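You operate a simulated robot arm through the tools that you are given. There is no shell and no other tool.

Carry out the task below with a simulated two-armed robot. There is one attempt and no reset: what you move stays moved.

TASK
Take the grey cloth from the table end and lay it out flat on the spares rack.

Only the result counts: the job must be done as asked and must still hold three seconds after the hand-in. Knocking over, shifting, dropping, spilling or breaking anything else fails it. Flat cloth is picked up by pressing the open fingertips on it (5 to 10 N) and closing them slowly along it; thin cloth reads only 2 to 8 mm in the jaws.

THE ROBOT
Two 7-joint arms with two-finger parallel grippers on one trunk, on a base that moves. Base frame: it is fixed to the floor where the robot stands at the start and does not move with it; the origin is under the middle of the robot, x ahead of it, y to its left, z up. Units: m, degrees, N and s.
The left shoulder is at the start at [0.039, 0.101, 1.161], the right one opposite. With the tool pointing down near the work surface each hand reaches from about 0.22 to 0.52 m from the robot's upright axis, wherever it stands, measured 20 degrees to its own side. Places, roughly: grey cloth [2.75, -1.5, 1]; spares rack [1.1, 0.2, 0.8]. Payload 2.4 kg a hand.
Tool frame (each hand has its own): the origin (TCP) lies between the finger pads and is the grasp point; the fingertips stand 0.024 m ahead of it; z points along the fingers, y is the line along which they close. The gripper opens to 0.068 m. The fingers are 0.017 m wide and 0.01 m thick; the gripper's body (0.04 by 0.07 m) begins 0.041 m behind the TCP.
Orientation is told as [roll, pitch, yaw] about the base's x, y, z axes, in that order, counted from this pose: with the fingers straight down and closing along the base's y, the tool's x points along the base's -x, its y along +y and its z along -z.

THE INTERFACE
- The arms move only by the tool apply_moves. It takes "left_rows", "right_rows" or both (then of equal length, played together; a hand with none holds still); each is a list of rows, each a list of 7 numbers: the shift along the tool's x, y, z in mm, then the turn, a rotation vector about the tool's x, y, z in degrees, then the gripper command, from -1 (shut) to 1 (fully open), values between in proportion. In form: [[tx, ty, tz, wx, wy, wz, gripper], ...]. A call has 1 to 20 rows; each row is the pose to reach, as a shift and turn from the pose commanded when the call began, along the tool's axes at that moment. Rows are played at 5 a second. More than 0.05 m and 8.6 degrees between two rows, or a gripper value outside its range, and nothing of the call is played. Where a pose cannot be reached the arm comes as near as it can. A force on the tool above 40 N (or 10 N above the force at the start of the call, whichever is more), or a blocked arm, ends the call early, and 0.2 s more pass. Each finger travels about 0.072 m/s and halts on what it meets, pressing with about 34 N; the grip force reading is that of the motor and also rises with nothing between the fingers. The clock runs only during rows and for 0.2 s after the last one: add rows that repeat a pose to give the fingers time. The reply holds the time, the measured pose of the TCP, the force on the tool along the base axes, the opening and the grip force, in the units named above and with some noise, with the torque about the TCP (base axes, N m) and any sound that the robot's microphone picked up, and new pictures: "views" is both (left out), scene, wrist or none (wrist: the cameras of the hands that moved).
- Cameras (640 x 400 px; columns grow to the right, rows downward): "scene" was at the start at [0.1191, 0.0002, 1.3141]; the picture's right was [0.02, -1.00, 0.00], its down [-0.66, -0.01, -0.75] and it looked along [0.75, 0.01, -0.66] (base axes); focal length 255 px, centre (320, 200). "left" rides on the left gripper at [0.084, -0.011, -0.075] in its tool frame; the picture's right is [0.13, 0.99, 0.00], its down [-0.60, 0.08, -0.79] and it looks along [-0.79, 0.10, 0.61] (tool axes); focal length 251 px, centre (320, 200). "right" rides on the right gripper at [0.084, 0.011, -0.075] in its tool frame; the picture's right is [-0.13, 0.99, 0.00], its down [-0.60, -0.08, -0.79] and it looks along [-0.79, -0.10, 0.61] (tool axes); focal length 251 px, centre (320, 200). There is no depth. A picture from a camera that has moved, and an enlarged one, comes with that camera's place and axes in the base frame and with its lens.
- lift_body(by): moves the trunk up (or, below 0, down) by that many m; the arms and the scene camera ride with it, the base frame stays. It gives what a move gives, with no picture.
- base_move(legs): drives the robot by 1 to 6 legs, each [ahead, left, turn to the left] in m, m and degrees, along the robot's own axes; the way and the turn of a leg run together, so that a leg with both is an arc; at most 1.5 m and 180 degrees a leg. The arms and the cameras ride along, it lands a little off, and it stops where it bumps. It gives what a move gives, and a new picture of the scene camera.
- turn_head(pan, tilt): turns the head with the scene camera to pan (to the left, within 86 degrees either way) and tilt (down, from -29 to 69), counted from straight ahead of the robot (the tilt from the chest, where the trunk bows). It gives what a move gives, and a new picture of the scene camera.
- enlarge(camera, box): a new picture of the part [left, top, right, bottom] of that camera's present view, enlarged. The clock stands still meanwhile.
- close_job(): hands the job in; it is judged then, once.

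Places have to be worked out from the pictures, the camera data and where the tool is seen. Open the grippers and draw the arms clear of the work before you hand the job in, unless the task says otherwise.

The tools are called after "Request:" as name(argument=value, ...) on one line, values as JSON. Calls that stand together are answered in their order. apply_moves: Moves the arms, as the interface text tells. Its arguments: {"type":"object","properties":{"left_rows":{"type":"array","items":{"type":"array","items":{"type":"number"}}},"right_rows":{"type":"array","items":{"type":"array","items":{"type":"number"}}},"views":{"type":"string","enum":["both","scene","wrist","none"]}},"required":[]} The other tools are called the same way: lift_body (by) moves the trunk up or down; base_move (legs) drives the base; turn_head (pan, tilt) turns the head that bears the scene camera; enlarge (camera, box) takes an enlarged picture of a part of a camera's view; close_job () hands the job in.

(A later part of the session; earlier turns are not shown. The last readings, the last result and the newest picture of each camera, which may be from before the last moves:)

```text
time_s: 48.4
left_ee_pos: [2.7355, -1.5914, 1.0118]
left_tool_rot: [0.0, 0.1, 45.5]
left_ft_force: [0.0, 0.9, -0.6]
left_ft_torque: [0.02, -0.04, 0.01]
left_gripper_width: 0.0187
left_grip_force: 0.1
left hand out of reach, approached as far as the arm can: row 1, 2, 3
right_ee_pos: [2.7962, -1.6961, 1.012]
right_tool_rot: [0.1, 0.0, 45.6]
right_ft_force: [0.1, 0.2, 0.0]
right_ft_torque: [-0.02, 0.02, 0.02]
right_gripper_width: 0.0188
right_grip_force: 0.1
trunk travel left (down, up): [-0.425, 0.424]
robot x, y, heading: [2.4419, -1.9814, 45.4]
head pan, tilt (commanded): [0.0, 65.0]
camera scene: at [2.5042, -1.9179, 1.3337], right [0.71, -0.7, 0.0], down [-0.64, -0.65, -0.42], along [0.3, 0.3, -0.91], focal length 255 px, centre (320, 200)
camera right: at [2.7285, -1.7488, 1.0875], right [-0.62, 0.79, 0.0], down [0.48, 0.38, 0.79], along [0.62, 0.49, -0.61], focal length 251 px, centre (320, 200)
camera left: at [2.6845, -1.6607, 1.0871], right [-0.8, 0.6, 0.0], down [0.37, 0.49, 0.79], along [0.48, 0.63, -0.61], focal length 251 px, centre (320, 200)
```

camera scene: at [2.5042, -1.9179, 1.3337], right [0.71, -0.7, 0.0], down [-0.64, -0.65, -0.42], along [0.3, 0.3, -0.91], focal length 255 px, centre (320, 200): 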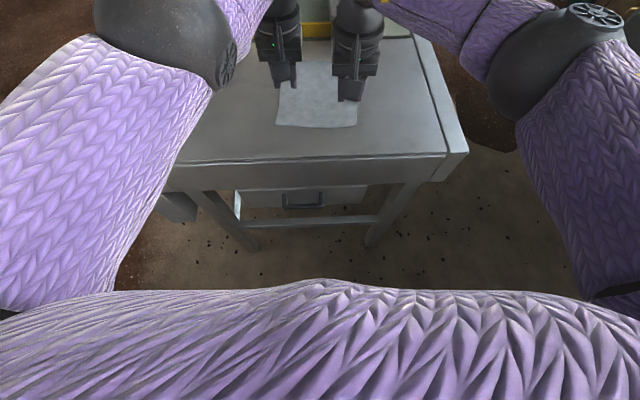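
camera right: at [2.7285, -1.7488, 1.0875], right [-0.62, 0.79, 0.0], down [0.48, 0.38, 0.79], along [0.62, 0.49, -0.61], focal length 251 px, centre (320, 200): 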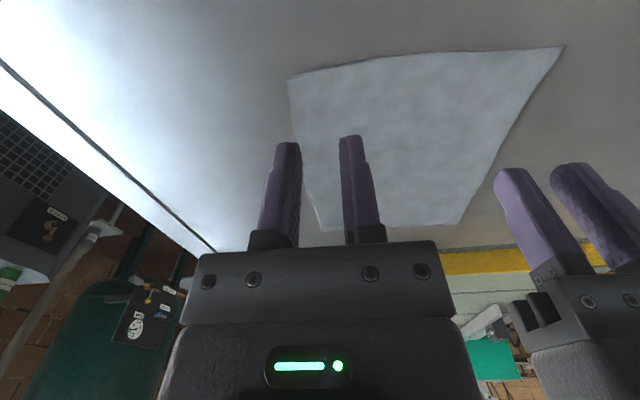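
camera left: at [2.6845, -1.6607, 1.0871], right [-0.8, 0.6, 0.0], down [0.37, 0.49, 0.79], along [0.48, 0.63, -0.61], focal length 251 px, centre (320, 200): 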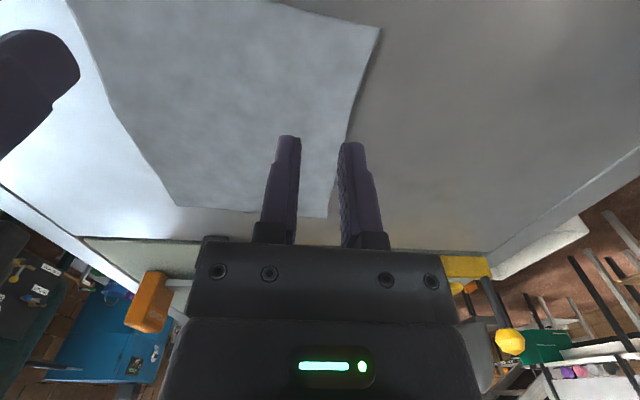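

The left hand did not follow the correction; its commanded pose seems to be beyond reach. I draw it back toward the robot and upward to bring it back into a good posture.

Request:
apply_moves(left_rows=[[20, 5, -20, 0, 0, 0, -0.45], [40, 10, -40, 0, 0, 0, -0.45], [60, 15, -60, 0, 0, 0, -0.45], [80, 20, -60, 0, 0, 0, -0.45], [80, 20, -60, 0, 0, 0, -0.45]], views="scene")

```text
time_s: 49.6
left_ee_pos: [2.7354, -1.5915, 1.076]
left_tool_rot: [0.0, 0.0, 45.5]
left_ft_force: [0.5, -0.1, -0.2]
left_ft_torque: [0.0, 0.01, 0.0]
left_gripper_width: 0.019
left_grip_force: 0.0
left hand out of reach, approached as far as the arm can: row 1, 2, 3, 4, 5
right_ee_pos: [2.7958, -1.6952, 1.0114]
right_tool_rot: [-0.1, 0.0, 45.5]
right_ft_force: [-0.2, -0.3, 0.3]
right_ft_torque: [0.05, -0.01, -0.03]
right_gripper_width: 0.0188
right_grip_force: 0.0
trunk travel left (down, up): [-0.425, 0.424]
robot x, y, heading: [2.4434, -1.982, 45.5]
head pan, tilt (commanded): [0.0, 65.0]
camera scene: at [2.5042, -1.9178, 1.3337], right [0.71, -0.7, 0.0], down [-0.64, -0.65, -0.42], along [0.3, 0.3, -0.91], focal length 255 px, centre (320, 200)
```

scene: 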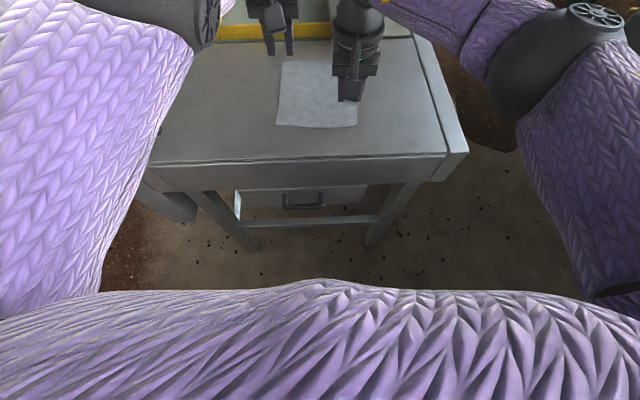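

The left hand only follows in height, so a joint limit holds it in this arm posture. I swing it out to the left toward its initial posture to free the arm.

Request:
apply_moves(left_rows=[[0, 20, -20, 0, 0, 0, -0.45], [0, 50, -40, 0, 0, 0, -0.45], [10, 80, -60, 0, 0, 0, -0.45], [30, 110, -70, 0, 0, 0, -0.45], [55, 135, -75, 0, 0, 0, -0.45], [83, 150, -75, 0, 0, 0, -0.45], [83, 150, -75, 0, 0, 0, -0.45]], views="scene")

```text
time_s: 51.2
left_ee_pos: [2.6166, -1.4871, 1.1648]
left_tool_rot: [0.0, 0.1, 45.5]
left_ft_force: [0.0, 0.3, -0.8]
left_ft_torque: [0.02, 0.01, -0.01]
left_gripper_width: 0.0185
left_grip_force: 0.1
left hand out of reach, approached as far as the arm can: row 3, 4, 5, 6, 7
right_ee_pos: [2.7952, -1.6954, 1.0109]
right_tool_rot: [0.0, 0.0, 45.5]
right_ft_force: [1.0, 0.8, 0.6]
right_ft_torque: [-0.01, -0.02, -0.02]
right_gripper_width: 0.0184
right_grip_force: 0.0
trunk travel left (down, up): [-0.425, 0.424]
robot x, y, heading: [2.4406, -1.9814, 45.4]
head pan, tilt (commanded): [0.0, 65.0]
camera scene: at [2.504, -1.9177, 1.3337], right [0.71, -0.7, 0.0], down [-0.64, -0.65, -0.42], along [0.3, 0.3, -0.91], focal length 255 px, centre (320, 200)
```

scene: 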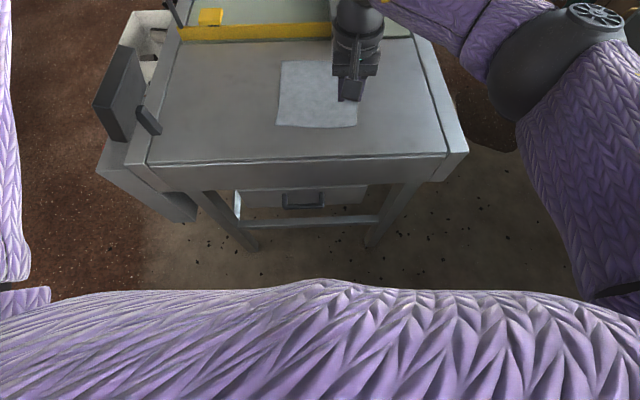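

Odd: the left hand still won't come closer. I look at the left arm's posture with the head camera.

Request:
turn_head(pan=35, tilt=30)

Request:
turn_head(pan=-35, tilt=30)

```text
time_s: 52.2
left_ee_pos: [2.6166, -1.4869, 1.1635]
left_tool_rot: [0.0, 0.1, 45.4]
left_ft_force: [-0.3, 0.3, -0.2]
left_ft_torque: [0.03, 0.04, -0.01]
left_gripper_width: 0.0187
left_grip_force: 0.1
right_ee_pos: [2.7953, -1.6955, 1.0108]
right_tool_rot: [0.0, 0.0, 45.6]
right_ft_force: [0.7, -0.8, 0.9]
right_ft_torque: [0.02, -0.05, -0.01]
right_gripper_width: 0.0188
right_grip_force: 0.0
trunk travel left (down, up): [-0.425, 0.424]
robot x, y, heading: [2.4394, -1.9832, 45.3]
head pan, tilt (commanded): [35.0, 30.0]
camera scene: at [2.4765, -1.8719, 1.3813], right [0.99, -0.17, 0.0], down [-0.08, -0.49, -0.87], along [0.14, 0.85, -0.5], focal length 255 px, centre (320, 200)
```

scene: 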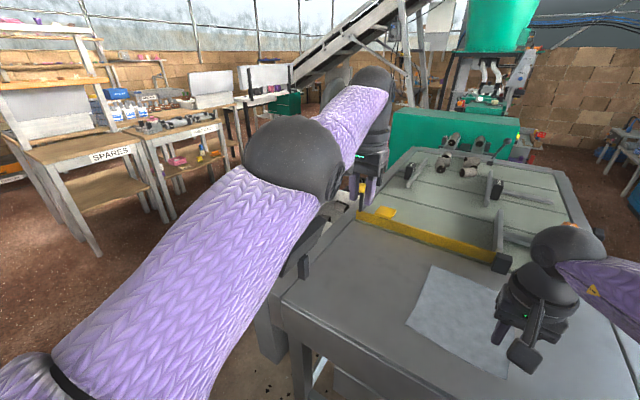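

```text
time_s: 53.6
left_ee_pos: [2.6171, -1.4869, 1.1655]
left_tool_rot: [0.0, 0.1, 45.5]
left_ft_force: [0.0, 0.2, 0.2]
left_ft_torque: [0.0, 0.01, -0.02]
left_gripper_width: 0.0185
left_grip_force: 0.0
right_ee_pos: [2.7956, -1.6961, 1.0117]
right_tool_rot: [0.0, 0.0, 45.5]
right_ft_force: [0.3, -0.1, -0.4]
right_ft_torque: [0.01, -0.01, 0.01]
right_gripper_width: 0.019
right_grip_force: 0.0
trunk travel left (down, up): [-0.425, 0.424]
robot x, y, heading: [2.4419, -1.9801, 45.6]
head pan, tilt (commanded): [-35.0, 30.0]
camera scene: at [2.5505, -1.9445, 1.3814], right [0.18, -0.98, 0.0], down [-0.49, -0.09, -0.87], along [0.85, 0.16, -0.5], focal length 255 px, centre (320, 200)
```

scene: 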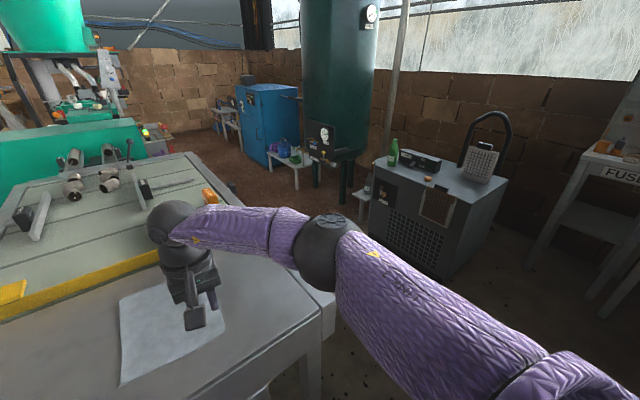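

The left arm is stretched almost straight. Bending its elbow outward needs the hand to move inward (to the right), so I sweep it back right while drawing it in, staying at height 1.16.

Request:
apply_moves(left_rows=[[5, -30, 0, 0, 0, 0, -0.45], [15, -60, 0, 0, 0, 0, -0.45], [30, -90, 0, 0, 0, 0, -0.45], [45, -110, 0, 0, 0, 0, -0.45], [60, -125, 0, 0, 0, 0, -0.45], [80, -130, 0, 0, 0, 0, -0.45], [80, -130, 0, 0, 0, 0, -0.45]], views="none")

Request:
turn_head(pan=30, tilt=40)

```text
time_s: 55.2
left_ee_pos: [2.711, -1.5944, 1.1884]
left_tool_rot: [0.1, 0.1, 45.5]
left_ft_force: [-1.3, -0.5, 0.5]
left_ft_torque: [0.02, -0.01, 0.0]
left_gripper_width: 0.0185
left_grip_force: 0.1
left hand out of reach, approached as far as the arm can: row 1, 2, 3, 4, 5, 6, 7
right_ee_pos: [2.7972, -1.6962, 1.0109]
right_tool_rot: [0.0, 0.0, 45.5]
right_ft_force: [-0.2, -0.9, 0.2]
right_ft_torque: [0.03, -0.01, -0.03]
right_gripper_width: 0.0185
right_grip_force: 0.0
trunk travel left (down, up): [-0.425, 0.424]
robot x, y, heading: [2.4464, -1.9774, 45.6]
head pan, tilt (commanded): [-35.0, 30.0]
```

```text
time_s: 56.5
left_ee_pos: [2.7109, -1.5938, 1.188]
left_tool_rot: [0.0, 0.1, 45.4]
left_ft_force: [-0.6, 0.3, 0.1]
left_ft_torque: [0.0, -0.01, 0.05]
left_gripper_width: 0.0186
left_grip_force: 0.1
right_ee_pos: [2.7959, -1.6949, 1.0116]
right_tool_rot: [0.1, 0.0, 45.4]
right_ft_force: [0.8, 0.2, 0.2]
right_ft_torque: [0.01, 0.01, 0.0]
right_gripper_width: 0.0189
right_grip_force: 0.0
trunk travel left (down, up): [-0.425, 0.424]
robot x, y, heading: [2.4452, -1.9794, 45.5]
head pan, tilt (commanded): [30.0, 40.0]
camera scene: at [2.4829, -1.8788, 1.366], right [0.97, -0.25, 0.0], down [-0.16, -0.62, -0.77], along [0.19, 0.74, -0.64], focal length 255 px, centre (320, 200)
```

scene: 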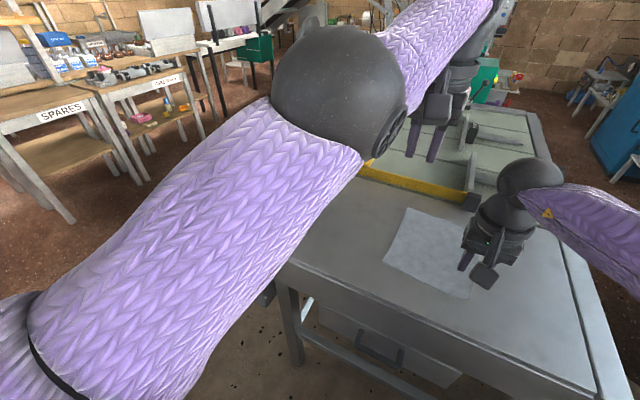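

The left elbow is still straight. I try flexing it by moving the hand downward (still 10 cm clear of the table) and slightly inward.

Request:
apply_moves(left_rows=[[3, 0, 30, 0, 0, 0, -0.45], [8, 0, 60, 0, 0, 0, -0.45], [15, 0, 90, 0, 0, 0, -0.45], [25, 5, 110, 0, 0, 0, -0.45], [40, 10, 115, 0, 0, 0, -0.45], [60, 15, 115, 0, 0, 0, -0.45]], views="none")

```text
time_s: 58.0
left_ee_pos: [2.7299, -1.5833, 1.0814]
left_tool_rot: [0.0, 0.0, 45.5]
left_ft_force: [1.0, 0.4, 0.4]
left_ft_torque: [0.02, 0.0, 0.0]
left_gripper_width: 0.0188
left_grip_force: 0.0
left hand out of reach, approached as far as the arm can: row 1, 2, 3, 4, 5, 6
right_ee_pos: [2.7951, -1.6965, 1.011]
right_tool_rot: [0.0, 0.0, 45.4]
right_ft_force: [0.3, -0.5, -0.2]
right_ft_torque: [0.03, 0.01, 0.0]
right_gripper_width: 0.0185
right_grip_force: 0.1
trunk travel left (down, up): [-0.425, 0.424]
robot x, y, heading: [2.4424, -1.9801, 45.3]
head pan, tilt (commanded): [30.0, 40.0]
```

Still held. I test whether tilting the left tool frees it: a small turn about its closing axis while asking it to come inward.

Request:
apply_moves(left_rows=[[10, 0, -10, 0, 8, 0, -0.45], [20, 0, -20, 0, 16, 0, -0.45], [30, 0, -30, 0, 24, 0, -0.45], [45, 5, -30, 0, 24, 0, -0.45], [60, 10, -30, 0, 24, 0, -0.45]], views="scene")

```text
time_s: 59.1
left_ee_pos: [2.689, -1.6075, 1.1095]
left_tool_rot: [-0.8, 16.1, 44.3]
left_ft_force: [0.8, 0.5, -1.4]
left_ft_torque: [0.05, 0.01, 0.0]
left_gripper_width: 0.0187
left_grip_force: 0.0
left hand out of reach, approached as far as the arm can: row 1, 2, 3, 4, 5
right_ee_pos: [2.7957, -1.6969, 1.0106]
right_tool_rot: [0.1, 0.0, 45.4]
right_ft_force: [0.5, 0.4, 0.0]
right_ft_torque: [0.04, 0.01, -0.02]
right_gripper_width: 0.0185
right_grip_force: 0.0
trunk travel left (down, up): [-0.425, 0.424]
robot x, y, heading: [2.4429, -1.9767, 45.5]
head pan, tilt (commanded): [30.0, 40.0]
camera scene: at [2.4829, -1.8789, 1.366], right [0.97, -0.25, 0.0], down [-0.16, -0.62, -0.77], along [0.19, 0.74, -0.64], focal length 255 px, centre (320, 200)
```

scene: 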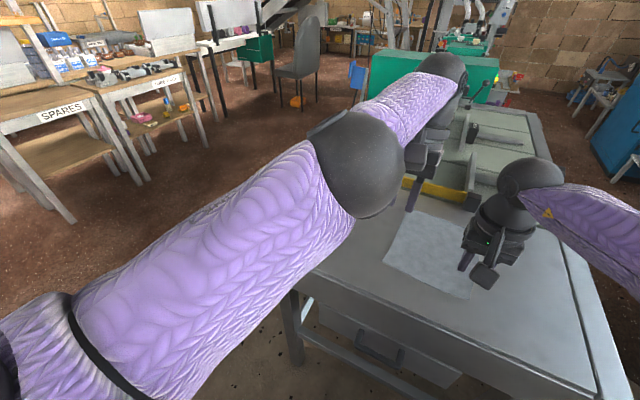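

The left elbow cap now faces inward, so the arm rolled to an elbow-down posture where the wrist limit blocks it. I relax the wrist by tilting the fingers forward while raising and drawing the hand in.

Request:
apply_moves(left_rows=[[5, 0, -15, 0, -8, 0, -0.45], [15, 0, -30, 0, -16, 0, -0.45], [25, 5, -50, 0, -24, 0, -0.45], [40, 10, -70, 0, -32, 0, -0.45], [55, 15, -90, 0, -40, 0, -0.45], [70, 20, -100, 0, -48, 0, -0.45], [85, 25, -110, 0, -50, 0, -0.45], [85, 25, -110, 0, -50, 0, -0.45]], views="scene")

```text
time_s: 61.0
left_ee_pos: [2.6326, -1.6226, 1.2405]
left_tool_rot: [-0.8, -33.9, 45.1]
left_ft_force: [-0.3, -0.1, 0.5]
left_ft_torque: [-0.01, 0.01, 0.02]
left_gripper_width: 0.0188
left_grip_force: 0.1
left hand out of reach, approached as far as the arm can: row 1, 2, 3, 4
right_ee_pos: [2.7948, -1.6946, 1.0098]
right_tool_rot: [-0.1, 0.0, 45.4]
right_ft_force: [0.3, 0.2, -0.4]
right_ft_torque: [0.02, 0.02, 0.0]
right_gripper_width: 0.0187
right_grip_force: 0.0
trunk travel left (down, up): [-0.425, 0.424]
robot x, y, heading: [2.4433, -1.9815, 45.4]
head pan, tilt (commanded): [30.0, 40.0]
camera scene: at [2.4828, -1.8787, 1.366], right [0.97, -0.25, 0.0], down [-0.16, -0.62, -0.77], along [0.19, 0.74, -0.64], focal length 255 px, centre (320, 200)
```

scene: 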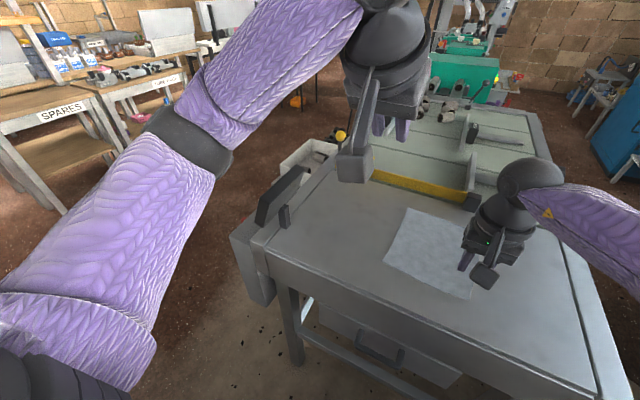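

Now the left arm bends freely again, with the elbow outward. I turn the tool back to vertical near (0.40 ahead, 0.13 left, z 1.15).

Request:
apply_moves(left_rows=[[5, 4, 5, 0, 8, 0, -0.45], [12, 8, 15, 0, 16, 0, -0.45], [20, 12, 30, 0, 24, 0, -0.45], [30, 14, 55, 0, 30, 0, -0.45], [41, 14, 81, 0.5, 33.9, 0, -0.45], [41, 14, 81, 0.5, 33.9, 0, -0.45]], views="scene")

```text
time_s: 62.4
left_ee_pos: [2.6305, -1.6087, 1.1515]
left_tool_rot: [-1.0, 0.0, 44.5]
left_ft_force: [0.4, 0.4, -0.3]
left_ft_torque: [0.0, -0.02, -0.01]
left_gripper_width: 0.0188
left_grip_force: 0.1
right_ee_pos: [2.7954, -1.6954, 1.0105]
right_tool_rot: [0.0, 0.1, 45.4]
right_ft_force: [-0.2, 0.1, -0.4]
right_ft_torque: [0.02, 0.04, 0.0]
right_gripper_width: 0.0184
right_grip_force: 0.1
trunk travel left (down, up): [-0.425, 0.424]
robot x, y, heading: [2.4377, -1.9823, 45.6]
head pan, tilt (commanded): [30.0, 40.0]
camera scene: at [2.4828, -1.8788, 1.366], right [0.97, -0.25, 0.0], down [-0.16, -0.62, -0.77], along [0.19, 0.74, -0.64], focal length 255 px, centre (320, 200)
```

scene: 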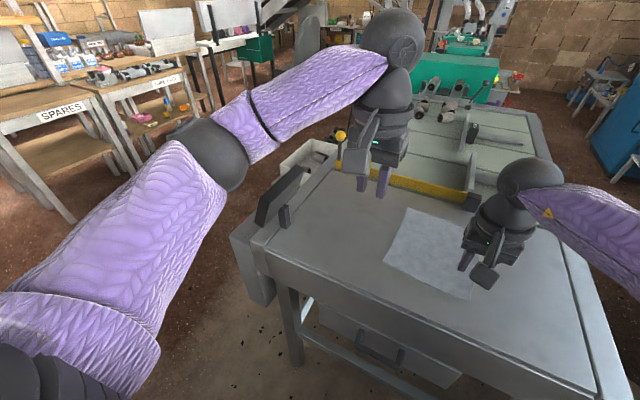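

The left arm is back in a healthy posture. To keep both arms away from full stretch I move the base 4 cm nearer, then re-aim.

Request:
base_move(legs=[[0.04, 0, 0]])

Request:
turn_head(pan=0, tilt=60)

```text
time_s: 63.2
left_ee_pos: [2.6597, -1.581, 1.1505]
left_tool_rot: [-1.2, 0.1, 44.3]
left_ft_force: [0.3, 0.9, 0.4]
left_ft_torque: [0.01, 0.0, -0.01]
left_gripper_width: 0.0188
left_grip_force: 0.0
right_ee_pos: [2.8232, -1.6677, 1.0093]
right_tool_rot: [0.0, 0.0, 45.5]
right_ft_force: [0.0, 1.0, -0.4]
right_ft_torque: [-0.02, 0.03, 0.01]
right_gripper_width: 0.0186
right_grip_force: 0.0
trunk travel left (down, up): [-0.425, 0.424]
robot x, y, heading: [2.4709, -1.951, 45.4]
head pan, tilt (commanded): [30.0, 40.0]
camera scene: at [2.5112, -1.8502, 1.3659], right [0.97, -0.25, 0.0], down [-0.16, -0.62, -0.77], along [0.19, 0.74, -0.64], focal length 255 px, centre (320, 200)
```

scene: 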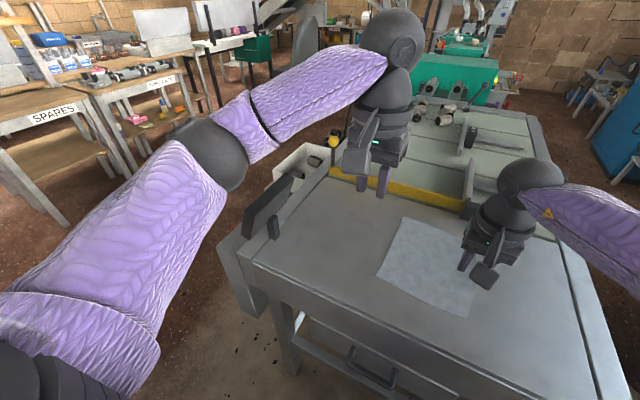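

```text
time_s: 64.2
left_ee_pos: [2.6588, -1.5819, 1.1506]
left_tool_rot: [-1.0, 0.0, 44.4]
left_ft_force: [-0.1, 0.5, -0.2]
left_ft_torque: [0.01, 0.01, 0.01]
left_gripper_width: 0.0188
left_grip_force: 0.0
right_ee_pos: [2.8231, -1.6693, 1.0119]
right_tool_rot: [0.1, 0.0, 45.4]
right_ft_force: [0.2, -0.5, -0.1]
right_ft_torque: [0.03, 0.01, -0.01]
right_gripper_width: 0.0187
right_grip_force: 0.1
trunk travel left (down, up): [-0.425, 0.424]
robot x, y, heading: [2.4712, -1.9508, 45.4]
head pan, tilt (commanded): [0.0, 60.0]
camera scene: at [2.5358, -1.8856, 1.3393], right [0.71, -0.7, 0.0], down [-0.61, -0.62, -0.5], along [0.35, 0.36, -0.87], focal length 255 px, centre (320, 200)
```

scene: 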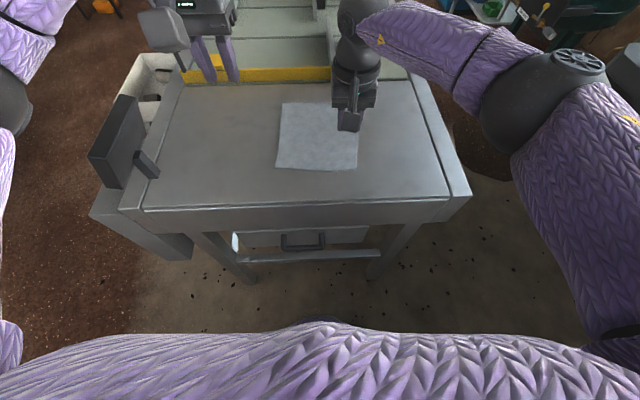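

I bring both hands to about 6 cm above the grasp points at the near corners.

Request:
apply_moves(left_rows=[[0, -15, 20, 0, 0, 0, -0.45], [-5, -30, 50, -1, 0, -1, -0.45], [-10, -45, 85, -1, 0, -1, -0.45], [-16, -54, 115, -1, 0, -1, -0.45], [-16, -54, 138, -1, 0, -1, -0.45], [-16, -54, 138, -1, 0, -1, -0.45]], right_rows=[[10, 0, 0, 0, 0, 0, -0.45], [20, 0, 0, 0, 0, 0, -0.45], [30, 0, 0, 0, 0, 0, -0.45], [38, 0.5, 0, 0, 0, 0, -0.45], [38, 0.5, 0, 0, 0, 0, -0.45], [38, 0.5, 0, 0, 0, 0, -0.45]], views="both")

```text
time_s: 65.6
left_ee_pos: [2.7099, -1.6109, 1.0149]
left_tool_rot: [-0.1, 0.0, 45.3]
left_ft_force: [0.2, -0.4, -0.5]
left_ft_torque: [-0.01, 0.06, 0.03]
left_gripper_width: 0.0187
left_grip_force: 0.1
right_ee_pos: [2.7965, -1.6953, 1.0106]
right_tool_rot: [0.0, 0.1, 45.4]
right_ft_force: [-0.6, 0.1, 0.3]
right_ft_torque: [0.05, -0.02, -0.01]
right_gripper_width: 0.0189
right_grip_force: 0.0
trunk travel left (down, up): [-0.425, 0.424]
robot x, y, heading: [2.4716, -1.9475, 45.3]
head pan, tilt (commanded): [0.0, 60.0]
camera scene: at [2.5359, -1.8857, 1.3393], right [0.71, -0.7, 0.0], down [-0.61, -0.62, -0.5], along [0.35, 0.36, -0.87], focal length 255 px, centre (320, 200)
camera right: at [2.7296, -1.7478, 1.0875], right [-0.62, 0.79, 0.0], down [0.48, 0.38, 0.79], along [0.62, 0.49, -0.61], focal length 251 px, centre (320, 200)
camera left: at [2.6595, -1.681, 1.0896], right [-0.8, 0.6, 0.0], down [0.37, 0.49, 0.79], along [0.48, 0.63, -0.61], focal length 251 px, centre (320, 200)
```

scene: 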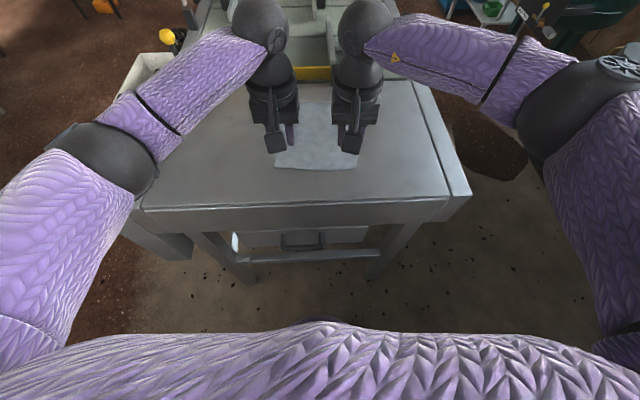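
right: 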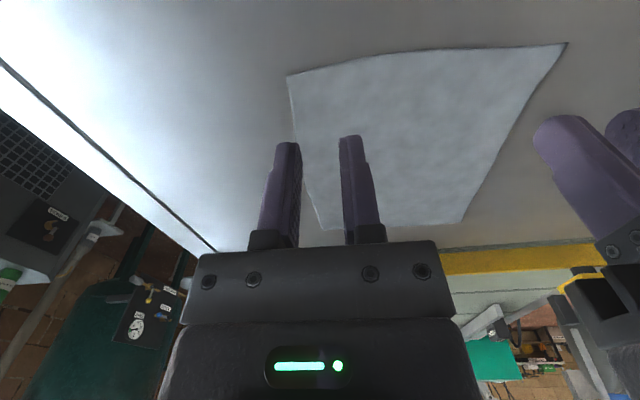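
left: 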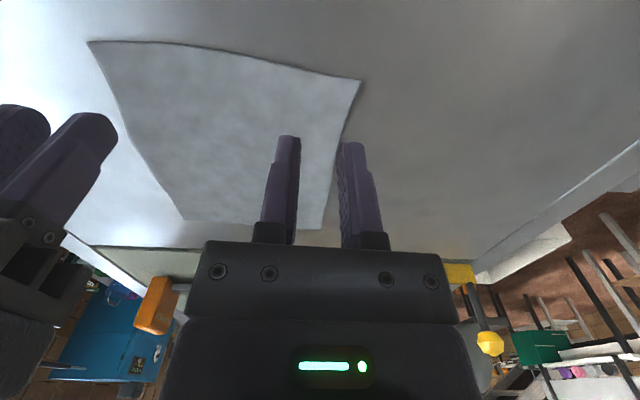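

Both hands are well placed (about 2 cm in from each corner along the edge, ~1 cm inside it). I go down to just above the cloth and then probe in small steps.

Request:
apply_moves(left_rows=[[-2, 2, 20, 0, 0, 0, -0.45], [-2, 2, 40, 0, 0, 0, -0.45], [-2, 2, 53, 0, 0, 0, -0.45], [-2, 2, 53, 0, 0, 0, -0.45]], right_rows=[[0, 0, 20, 0, 0, 0, -0.45], [0, 0, 40, 0, 0, 0, -0.45], [0, 0, 49, 0, 0, 0, -0.45], [0, 0, 49, 0, 0, 0, -0.45]], views="wrist")

```text
time_s: 66.6
left_ee_pos: [2.7091, -1.6084, 0.9609]
left_tool_rot: [-0.2, 0.0, 45.4]
left_ft_force: [-0.4, -0.1, 0.1]
left_ft_torque: [0.04, -0.04, -0.03]
left_gripper_width: 0.0187
left_grip_force: 0.0
right_ee_pos: [2.7974, -1.6961, 0.9609]
right_tool_rot: [0.0, 0.0, 45.4]
right_ft_force: [-0.2, -0.1, 0.6]
right_ft_torque: [0.01, 0.01, 0.01]
right_gripper_width: 0.0188
right_grip_force: 0.1
trunk travel left (down, up): [-0.425, 0.424]
robot x, y, heading: [2.4715, -1.9537, 45.5]
head pan, tilt (commanded): [0.0, 60.0]
camera right: at [2.7293, -1.7482, 1.0377], right [-0.62, 0.79, 0.0], down [0.48, 0.38, 0.79], along [0.62, 0.49, -0.61], focal length 251 px, centre (320, 200)
camera left: at [2.658, -1.6774, 1.0354], right [-0.8, 0.6, 0.0], down [0.37, 0.49, 0.79], along [0.48, 0.63, -0.61], focal length 251 px, centre (320, 200)
```

right: 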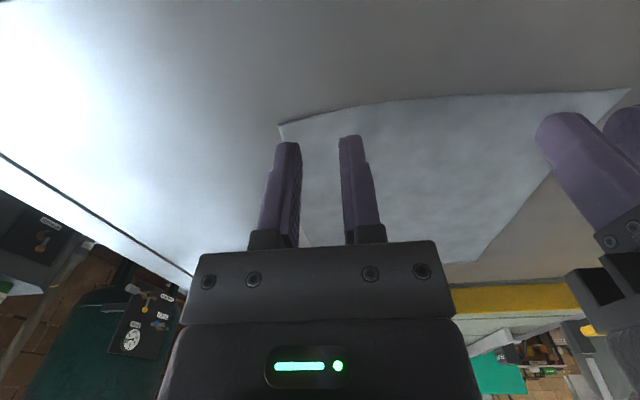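
left: 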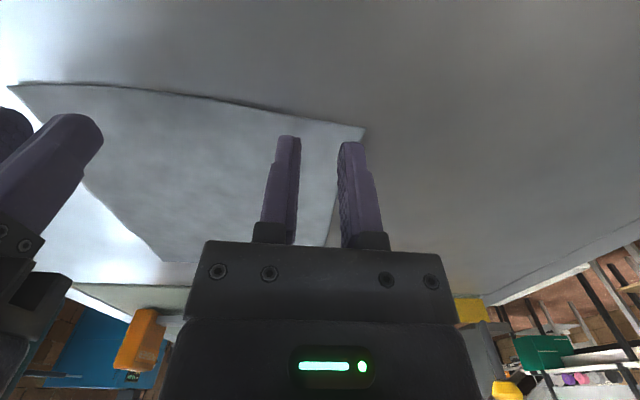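

I enlarge the wrist views around the fingertips to check that both fingers are over the cloth.

Request:
enlarge(camera="left", box=[240, 90, 400, 190])

Request:
enlarge(camera="right", box=[240, 90, 400, 190])

```text
4.00 times, centred on (320, 140) of left
camera zoom: at [2.658, -1.6774, 1.0354], right [-0.8, 0.6, 0.0], down [0.37, 0.49, 0.79], along [0.48, 0.63, -0.61], focal length 1006 px, centre (320, 440)
```

zoom: 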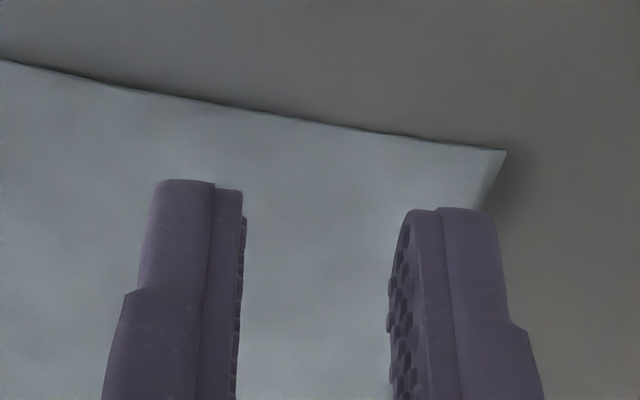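

```text
4.00 times, centred on (320, 140) of right
camera zoom: at [2.7293, -1.7482, 1.0377], right [-0.62, 0.79, 0.0], down [0.48, 0.38, 0.79], along [0.62, 0.49, -0.61], focal length 1006 px, centre (320, 440)
```

zoom: 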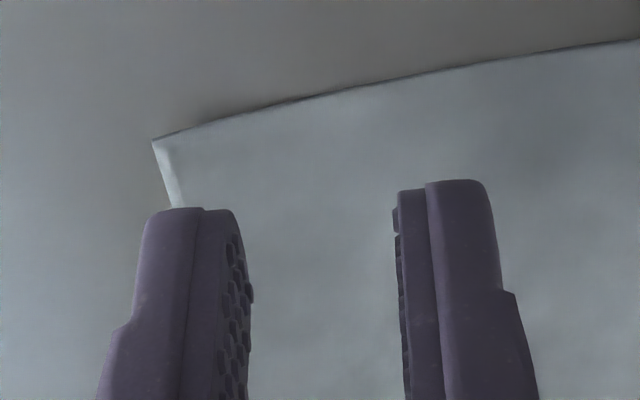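

Both outer fingers are right at the cloth's side edges, so I shift each hand a few millimetres inward and lower to near contact.

Request:
apply_moves(left_rows=[[0, -3, 2, 0, 0, 0, -0.45], [0, -3, 5, 0, 0, 0, -0.45], [0, -3, 6, 0, 0, 0, -0.45]], right_rows=[[2, 4, 2, 0, 0, 0, -0.45], [2, 4, 5, 0, 0, 0, -0.45], [2, 4, 6, 0, 0, 0, -0.45]], views="none")

Request:
apply_moves(left_rows=[[0, 0, 1, 0, 0, 0, -0.45], [0, 0, 2, 0, 0, 0, -0.45], [0, 0, 2, 0, 0, 0, -0.45]], right_rows=[[0, 0, 1, 0, 0, 0, -0.45], [0, 0, 2, 0, 0, 0, -0.45], [0, 0, 2, 0, 0, 0, -0.45]], views="none")

```text
time_s: 67.4
left_ee_pos: [2.711, -1.6099, 0.9534]
left_tool_rot: [-0.1, -0.1, 45.5]
left_ft_force: [1.2, -0.3, 0.0]
left_ft_torque: [0.02, 0.01, 0.04]
left_gripper_width: 0.0187
left_grip_force: 0.2
right_ee_pos: [2.7939, -1.6937, 0.9548]
right_tool_rot: [0.0, 0.0, 45.4]
right_ft_force: [0.0, 0.4, -0.1]
right_ft_torque: [0.01, 0.0, -0.01]
right_gripper_width: 0.0187
right_grip_force: 0.1
trunk travel left (down, up): [-0.425, 0.424]
robot x, y, heading: [2.4687, -1.9486, 45.4]
head pan, tilt (commanded): [0.0, 60.0]
```

```text
time_s: 68.2
left_ee_pos: [2.712, -1.6095, 0.9517]
left_tool_rot: [-0.1, 0.0, 45.5]
left_ft_force: [0.0, 0.4, -0.7]
left_ft_torque: [0.02, 0.04, -0.02]
left_gripper_width: 0.0187
left_grip_force: 0.0
right_ee_pos: [2.7903, -1.6949, 0.9541]
right_tool_rot: [0.1, 0.0, 45.4]
right_ft_force: [0.0, -0.1, -0.6]
right_ft_torque: [0.0, -0.01, 0.0]
right_gripper_width: 0.019
right_grip_force: 0.1
trunk travel left (down, up): [-0.425, 0.424]
robot x, y, heading: [2.469, -1.9496, 45.5]
head pan, tilt (commanded): [0.0, 60.0]
```

No contact force yet at TCP z ≈ 0.953. I continue probing down in 2 mm steps.

Request:
apply_moves(left_rows=[[0, 0, 1, 0, 0, 0, -0.45], [0, 0, 2, 0, 0, 0, -0.45], [0, 0, 2, 0, 0, 0, -0.45]], right_rows=[[0, 0, 1, 0, 0, 0, -0.45], [0, 0, 2, 0, 0, 0, -0.45], [0, 0, 2, 0, 0, 0, -0.45]], views="none")

Request:
apply_moves(left_rows=[[0, 0, 1, 0, 0, 0, -0.45], [0, 0, 2, 0, 0, 0, -0.45], [0, 0, 2, 0, 0, 0, -0.45]], right_rows=[[0, 0, 1, 0, 0, 0, -0.45], [0, 0, 2, 0, 0, 0, -0.45], [0, 0, 2, 0, 0, 0, -0.45]], views="wrist")

```text
time_s: 69.0
left_ee_pos: [2.7105, -1.6101, 0.9503]
left_tool_rot: [-0.1, 0.1, 45.3]
left_ft_force: [-0.8, 0.4, 0.1]
left_ft_torque: [0.03, 0.01, -0.04]
left_gripper_width: 0.0187
left_grip_force: 0.1
right_ee_pos: [2.7931, -1.6944, 0.9515]
right_tool_rot: [0.0, 0.1, 45.3]
right_ft_force: [-0.2, -0.5, -0.2]
right_ft_torque: [-0.01, 0.03, 0.01]
right_gripper_width: 0.0187
right_grip_force: 0.0
trunk travel left (down, up): [-0.425, 0.424]
robot x, y, heading: [2.4699, -1.9491, 45.5]
head pan, tilt (commanded): [0.0, 60.0]
```

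```text
time_s: 69.8
left_ee_pos: [2.7109, -1.611, 0.9476]
left_tool_rot: [0.0, 0.1, 45.4]
left_ft_force: [1.0, 0.1, 1.1]
left_ft_torque: [0.01, -0.03, 0.0]
left_gripper_width: 0.0188
left_grip_force: 0.0
right_ee_pos: [2.7923, -1.6942, 0.9502]
right_tool_rot: [0.0, 0.0, 45.5]
right_ft_force: [-0.6, 1.1, 0.7]
right_ft_torque: [-0.02, 0.0, -0.04]
right_gripper_width: 0.0187
right_grip_force: 0.0
trunk travel left (down, up): [-0.425, 0.424]
robot x, y, heading: [2.4727, -1.9497, 45.5]
head pan, tilt (commanded): [0.0, 60.0]
camera right: at [2.7254, -1.7473, 1.0267], right [-0.62, 0.79, 0.0], down [0.48, 0.38, 0.79], along [0.62, 0.49, -0.61], focal length 251 px, centre (320, 200)
camera left: at [2.6603, -1.6787, 1.0233], right [-0.8, 0.6, 0.0], down [0.37, 0.49, 0.79], along [0.48, 0.63, -0.61], focal length 251 px, centre (320, 200)
```

right: 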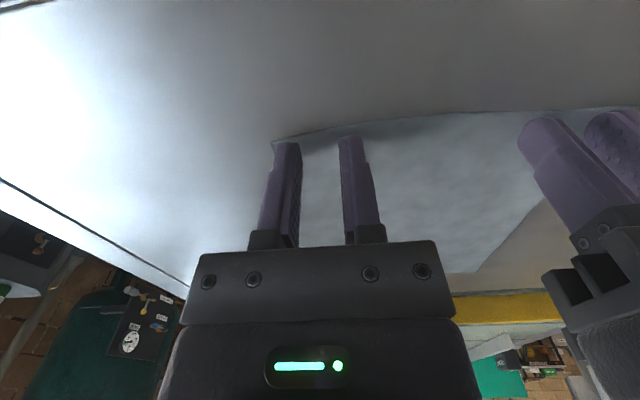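
left: 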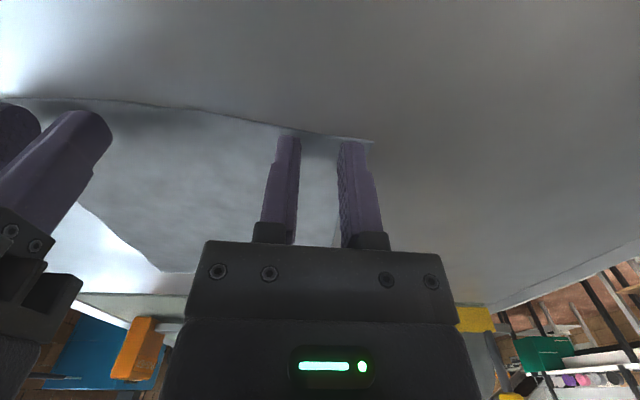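

The tips are nearly on the cloth (shadows meet the tips; left maybe 1 N). I continue with 1.5–2 mm steps.

Request:
apply_moves(left_rows=[[0, 0, 1, 0, 0, 0, -0.45], [0, 0, 1.5, 0, 0, 0, -0.45], [0, 0, 1.5, 0, 0, 0, -0.45]], right_rows=[[0, 0, 1, 0, 0, 0, -0.45], [0, 0, 2, 0, 0, 0, -0.45], [0, 0, 2, 0, 0, 0, -0.45]], views="none")

Request:
apply_moves(left_rows=[[0, 0, 1, 0, 0, 0, -0.45], [0, 0, 1.5, 0, 0, 0, -0.45], [0, 0, 1.5, 0, 0, 0, -0.45]], right_rows=[[0, 0, 1, 0, 0, 0, -0.45], [0, 0, 1.5, 0, 0, 0, -0.45], [0, 0, 1.5, 0, 0, 0, -0.45]], views="none")

```text
time_s: 70.6
left_ee_pos: [2.7118, -1.6098, 0.9477]
left_tool_rot: [-0.3, -0.1, 45.4]
left_ft_force: [-1.5, 2.0, 12.4]
left_ft_torque: [0.11, 0.05, -0.04]
left_gripper_width: 0.0186
left_grip_force: 0.2
right_ee_pos: [2.7926, -1.6936, 0.9488]
right_tool_rot: [0.0, 0.0, 45.4]
right_ft_force: [-0.1, 0.2, 0.1]
right_ft_torque: [-0.02, -0.01, -0.01]
right_gripper_width: 0.0188
right_grip_force: 0.0
trunk travel left (down, up): [-0.425, 0.424]
robot x, y, heading: [2.4702, -1.9516, 45.4]
head pan, tilt (commanded): [0.0, 60.0]
```

```text
time_s: 71.6
left_ee_pos: [2.7119, -1.6093, 0.9469]
left_tool_rot: [-0.3, -0.4, 45.3]
left_ft_force: [-0.9, 0.1, 13.7]
left_ft_torque: [0.07, 0.07, -0.01]
left_gripper_width: 0.0185
left_grip_force: 0.0
right_ee_pos: [2.7926, -1.6945, 0.9474]
right_tool_rot: [0.1, -0.1, 45.4]
right_ft_force: [-0.1, 0.9, 3.0]
right_ft_torque: [0.0, -0.02, -0.02]
right_gripper_width: 0.0187
right_grip_force: 0.0
trunk travel left (down, up): [-0.425, 0.424]
robot x, y, heading: [2.4659, -1.9487, 45.3]
head pan, tilt (commanded): [0.0, 60.0]
stopped in row 3 (left hand): the force on the tool passed its limit at 41 N (the readings are from after the stop); the commanded pose is now the measured one
```

Contact: left presses ~14 N, right ~3 N (surface at z ≈ 0.9235). I ease the left by 0.4 mm and press the right 0.5 mm more.

Request:
apply_moves(left_rows=[[0, 0, -0.4, 0, 0, 0, -0.45], [0, 0, -0.4, 0, 0, 0, -0.45]], right_rows=[[0, 0, 0.5, 0, 0, 0, -0.45], [0, 0, 0.5, 0, 0, 0, -0.45]], views="none")

```text
time_s: 72.2
left_ee_pos: [2.7114, -1.6096, 0.9476]
left_tool_rot: [-0.1, -0.3, 45.4]
left_ft_force: [1.9, 0.1, 12.2]
left_ft_torque: [0.08, 0.04, -0.01]
left_gripper_width: 0.0186
left_grip_force: 0.0
right_ee_pos: [2.7924, -1.6945, 0.9482]
right_tool_rot: [0.2, -0.2, 45.5]
right_ft_force: [2.3, 0.8, 21.8]
right_ft_torque: [-0.03, -0.06, 0.0]
right_gripper_width: 0.0189
right_grip_force: 0.1
trunk travel left (down, up): [-0.425, 0.424]
robot x, y, heading: [2.469, -1.9504, 45.4]
head pan, tilt (commanded): [0.0, 60.0]
```

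The right hand now presses ~22 N; I ease both slightly to land in the 5–10 N range.

Request:
apply_moves(left_rows=[[0, 0, -0.3, 0, 0, 0, -0.45], [0, 0, -0.3, 0, 0, 0, -0.45]], right_rows=[[0, 0, -0.6, 0, 0, 0, -0.45], [0, 0, -0.6, 0, 0, 0, -0.45]], views="none")

```text
time_s: 72.8
left_ee_pos: [2.7114, -1.6098, 0.9475]
left_tool_rot: [-0.2, -0.2, 45.3]
left_ft_force: [2.1, -2.2, 10.0]
left_ft_torque: [0.03, -0.03, 0.02]
left_gripper_width: 0.0187
left_grip_force: 0.1
right_ee_pos: [2.7929, -1.695, 0.9478]
right_tool_rot: [0.0, 0.0, 45.4]
right_ft_force: [1.1, 4.0, 22.6]
right_ft_torque: [0.05, -0.05, -0.03]
right_gripper_width: 0.0188
right_grip_force: 0.1
trunk travel left (down, up): [-0.425, 0.424]
robot x, y, heading: [2.472, -1.9503, 45.5]
head pan, tilt (commanded): [0.0, 60.0]
```

Left is at 10 N; the right still reads ~22 N, so I ease the right further.

Request:
apply_moves(left_rows=[[0, 0, -0.1, 0, 0, 0, -0.45], [0, 0, -0.1, 0, 0, 0, -0.45]], right_rows=[[0, 0, -0.7, 0, 0, 0, -0.45], [0, 0, -0.7, 0, 0, 0, -0.45]], views="none")

```text
time_s: 73.4
left_ee_pos: [2.7113, -1.6105, 0.9477]
left_tool_rot: [-0.2, -0.3, 45.4]
left_ft_force: [-0.1, -0.2, 9.8]
left_ft_torque: [0.01, -0.01, 0.02]
left_gripper_width: 0.0188
left_grip_force: 0.1
right_ee_pos: [2.7924, -1.695, 0.9465]
right_tool_rot: [0.1, 0.0, 45.5]
right_ft_force: [-2.0, 2.8, 9.8]
right_ft_torque: [0.01, 0.06, -0.02]
right_gripper_width: 0.0189
right_grip_force: 0.0
trunk travel left (down, up): [-0.425, 0.424]
robot x, y, heading: [2.4665, -1.9492, 45.7]
head pan, tilt (commanded): [0.0, 60.0]
```

Both hands now press about 10 N. I close the fingers slowly along the cloth, first half-way, and look.

Request:
apply_moves(left_rows=[[0, 0, 0, 0, 0, 0, -0.5], [0, 0, 0, 0, 0, 0, -0.54], [0, 0, 0, 0, 0, 0, -0.58], [0, 0, 0, 0, 0, 0, -0.62], [0, 0, 0, 0, 0, 0, -0.66], [0, 0, 0, 0, 0, 0, -0.7]], right_rows=[[0, 0, 0, 0, 0, 0, -0.5], [0, 0, 0, 0, 0, 0, -0.54], [0, 0, 0, 0, 0, 0, -0.58], [0, 0, 0, 0, 0, 0, -0.62], [0, 0, 0, 0, 0, 0, -0.66], [0, 0, 0, 0, 0, 0, -0.7]], views="none")

Request:
enlarge(camera="left", box=[240, 90, 400, 190])

Request:
enlarge(camera="right", box=[240, 90, 400, 190])

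```text
time_s: 74.8
left_ee_pos: [2.7124, -1.6106, 0.9479]
left_tool_rot: [-0.2, -0.3, 45.4]
left_ft_force: [-0.5, -0.9, 7.9]
left_ft_torque: [0.02, 0.05, -0.05]
left_gripper_width: 0.0096
left_grip_force: 0.1
right_ee_pos: [2.7928, -1.6953, 0.9484]
right_tool_rot: [0.1, 0.0, 45.4]
right_ft_force: [-0.5, 0.8, 2.3]
right_ft_torque: [-0.01, 0.01, 0.03]
right_gripper_width: 0.0106
right_grip_force: 0.3
trunk travel left (down, up): [-0.425, 0.424]
robot x, y, heading: [2.473, -1.9533, 45.5]
head pan, tilt (commanded): [0.0, 60.0]
```

```text
4.00 times, centred on (320, 140) of left
camera zoom: at [2.6609, -1.6789, 1.0227], right [-0.8, 0.6, 0.0], down [0.36, 0.49, 0.8], along [0.48, 0.63, -0.61], focal length 1006 px, centre (320, 440)
```

zoom: 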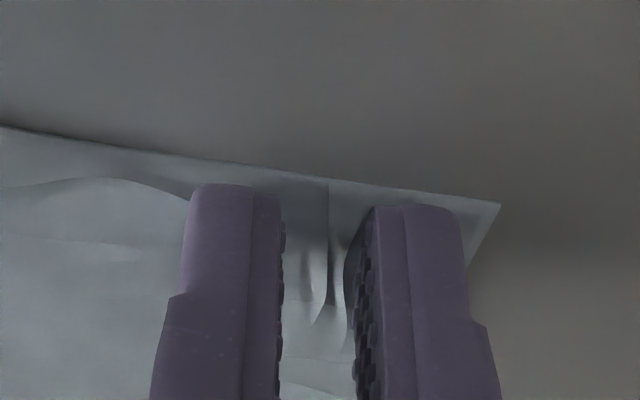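

```text
4.00 times, centred on (320, 140) of right
camera zoom: at [2.7257, -1.7476, 1.0245], right [-0.62, 0.79, 0.0], down [0.48, 0.37, 0.79], along [0.63, 0.49, -0.61], focal length 1006 px, centre (320, 440)
```

zoom: 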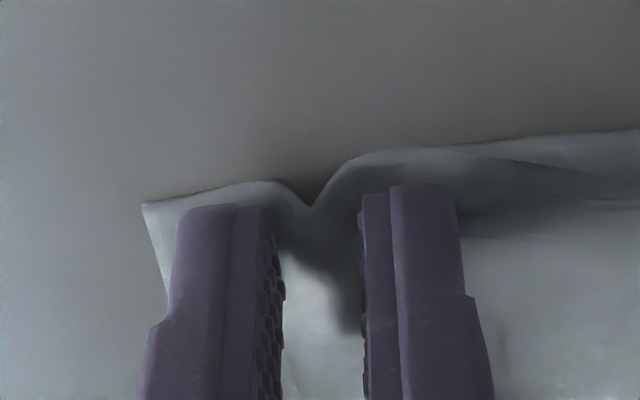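

The cloth is gathering between both pairs of fingers. I press the right a touch more and keep closing slowly to shut.

Request:
apply_moves(left_rows=[[0, 0, 0, 0, 0, 0, -0.73], [0, 0, 0, 0, 0, 0, -0.77], [0, 0, 0, 0, 0, 0, -0.81], [0, 0, 0, 0, 0, 0, -0.85], [0, 0, 0, 0, 0, 0, -0.89], [0, 0, 0, 0, 0, 0, -0.93], [0, 0, 0, 0, 0, 0, -0.97], [0, 0, 0, 0, 0, 0, -1], [0, 0, 0, 0, 0, 0, -1], [0, 0, 0, 0, 0, 0, -1]], right_rows=[[0, 0, 0.4, 0, 0, 0, -0.72], [0, 0, 0.4, 0, 0, 0, -0.77], [0, 0, 0.4, 0, 0, 0, -0.81], [0, 0, 0.4, 0, 0, 0, -0.85], [0, 0, 0.4, 0, 0, 0, -0.89], [0, 0, 0.4, 0, 0, 0, -0.93], [0, 0, 0.4, 0, 0, 0, -0.97], [0, 0, 0.4, 0, 0, 0, -1], [0, 0, 0.4, 0, 0, 0, -1], [0, 0, 0.4, 0, 0, 0, -1]], views="none")

Request:
enlarge(camera="left", box=[240, 90, 400, 190])

Request:
enlarge(camera="right", box=[240, 90, 400, 190])

```text
time_s: 77.0
left_ee_pos: [2.7105, -1.6106, 0.9485]
left_tool_rot: [-0.2, -0.3, 45.4]
left_ft_force: [0.8, 0.1, 7.1]
left_ft_torque: [0.0, 0.02, 0.01]
left_gripper_width: 0.0
left_grip_force: 24.0
right_ee_pos: [2.7916, -1.6955, 0.9471]
right_tool_rot: [0.0, 0.0, 45.4]
right_ft_force: [-0.2, 0.5, 4.4]
right_ft_torque: [0.04, 0.02, 0.0]
right_gripper_width: 0.002
right_grip_force: 25.7
trunk travel left (down, up): [-0.425, 0.424]
robot x, y, heading: [2.4718, -1.9495, 45.3]
head pan, tilt (commanded): [0.0, 60.0]
```

```text
4.00 times, centred on (320, 140) of left
camera zoom: at [2.6608, -1.6788, 1.0227], right [-0.8, 0.6, 0.0], down [0.36, 0.49, 0.8], along [0.48, 0.63, -0.61], focal length 1006 px, centre (320, 440)
```

zoom: 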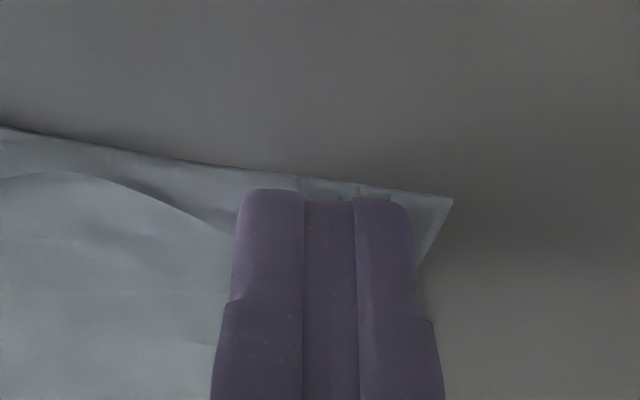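

```text
4.00 times, centred on (320, 140) of right
camera zoom: at [2.7259, -1.7475, 1.0245], right [-0.62, 0.79, 0.0], down [0.48, 0.37, 0.79], along [0.63, 0.49, -0.61], focal length 1006 px, centre (320, 440)
```

zoom: 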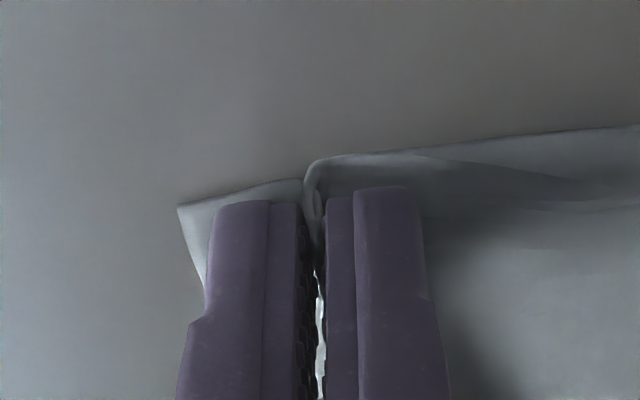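

The right hand holds cloth (2.0 mm in the jaws), but the left slipped off (0.0 mm). I lift the left a little, reopen it and retry there.

Request:
apply_moves(left_rows=[[0, 0, -3, 0, 0, 0, -1], [0, 0, -8, 0, 0, 0, -1], [0, 0, -8, 0, 0, 0, -0.6], [0, 0, -8, 0, 0, 0, -0.35], [0, 0, -8, 0, 0, 0, -0.35]], views="none")

Request:
enlarge(camera="left", box=[200, 65, 440, 215])

```text
time_s: 78.2
left_ee_pos: [2.7117, -1.6099, 0.9547]
left_tool_rot: [-0.3, -0.2, 45.4]
left_ft_force: [0.1, 0.5, -0.4]
left_ft_torque: [0.01, -0.01, -0.01]
left_gripper_width: 0.022
left_grip_force: 0.0
right_ee_pos: [2.7924, -1.6949, 0.9465]
right_tool_rot: [-0.1, 0.1, 45.3]
right_ft_force: [-0.6, 0.2, 6.6]
right_ft_torque: [0.02, -0.01, 0.04]
right_gripper_width: 0.0018
right_grip_force: 25.8
trunk travel left (down, up): [-0.425, 0.424]
robot x, y, heading: [2.471, -1.9519, 45.4]
head pan, tilt (commanded): [0.0, 60.0]
```

```text
2.67 times, centred on (320, 140) of left
camera zoom: at [2.6603, -1.679, 1.0304], right [-0.8, 0.6, 0.0], down [0.36, 0.49, 0.79], along [0.48, 0.63, -0.61], focal length 670 px, centre (320, 360)
```

zoom: 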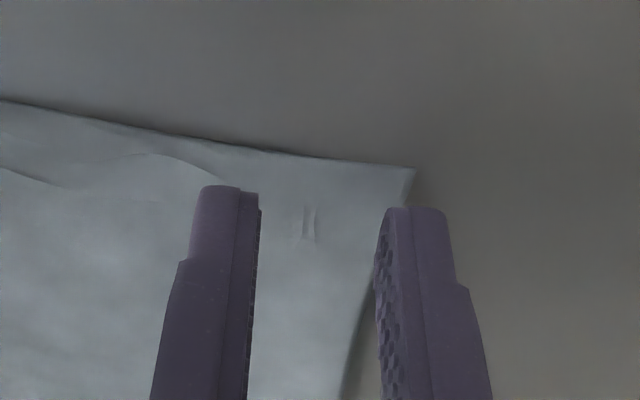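

The left corner is now about 17 mm left of the tool axis, so I shift the left hand 9 mm right and 2 mm forward, opening to 27 mm for a bigger fold, and press again.

Request:
apply_moves(left_rows=[[-2, -5, 0, 0, 0, 0, -0.25], [-2, -9, 0, 0, 0, 0, -0.2], [-2, -9, 3, 0, 0, 0, -0.2], [-2, -9, 5, 0, 0, 0, -0.2], [-2, -9, 6, 0, 0, 0, -0.2], [-2, -9, 6, 0, 0, 0, -0.2]], views="none")

Request:
enlarge(camera="left", box=[200, 65, 440, 215])

```text
time_s: 79.6
left_ee_pos: [2.7207, -1.6147, 0.9501]
left_tool_rot: [-0.2, -0.3, 45.3]
left_ft_force: [1.0, 0.8, -0.1]
left_ft_torque: [0.0, 0.01, 0.0]
left_gripper_width: 0.0274
left_grip_force: 0.1
right_ee_pos: [2.7928, -1.6936, 0.9477]
right_tool_rot: [0.0, 0.0, 45.5]
right_ft_force: [0.6, -0.5, 8.0]
right_ft_torque: [-0.02, 0.0, 0.01]
right_gripper_width: 0.0021
right_grip_force: 26.4
trunk travel left (down, up): [-0.425, 0.424]
robot x, y, heading: [2.4674, -1.9516, 45.6]
head pan, tilt (commanded): [0.0, 60.0]
```

```text
2.67 times, centred on (320, 140) of left
camera zoom: at [2.669, -1.6837, 1.0252], right [-0.8, 0.6, 0.0], down [0.36, 0.49, 0.79], along [0.48, 0.63, -0.61], focal length 670 px, centre (320, 360)
```

zoom: 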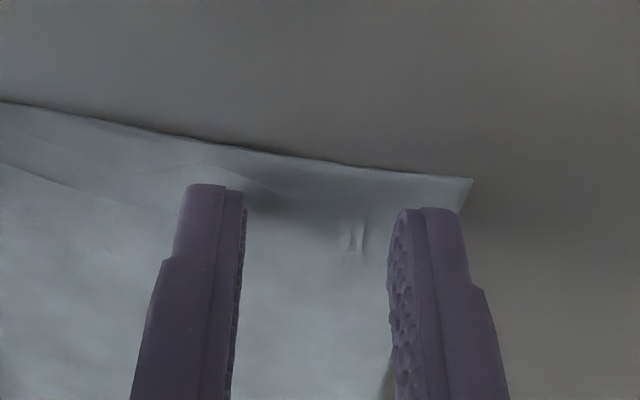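

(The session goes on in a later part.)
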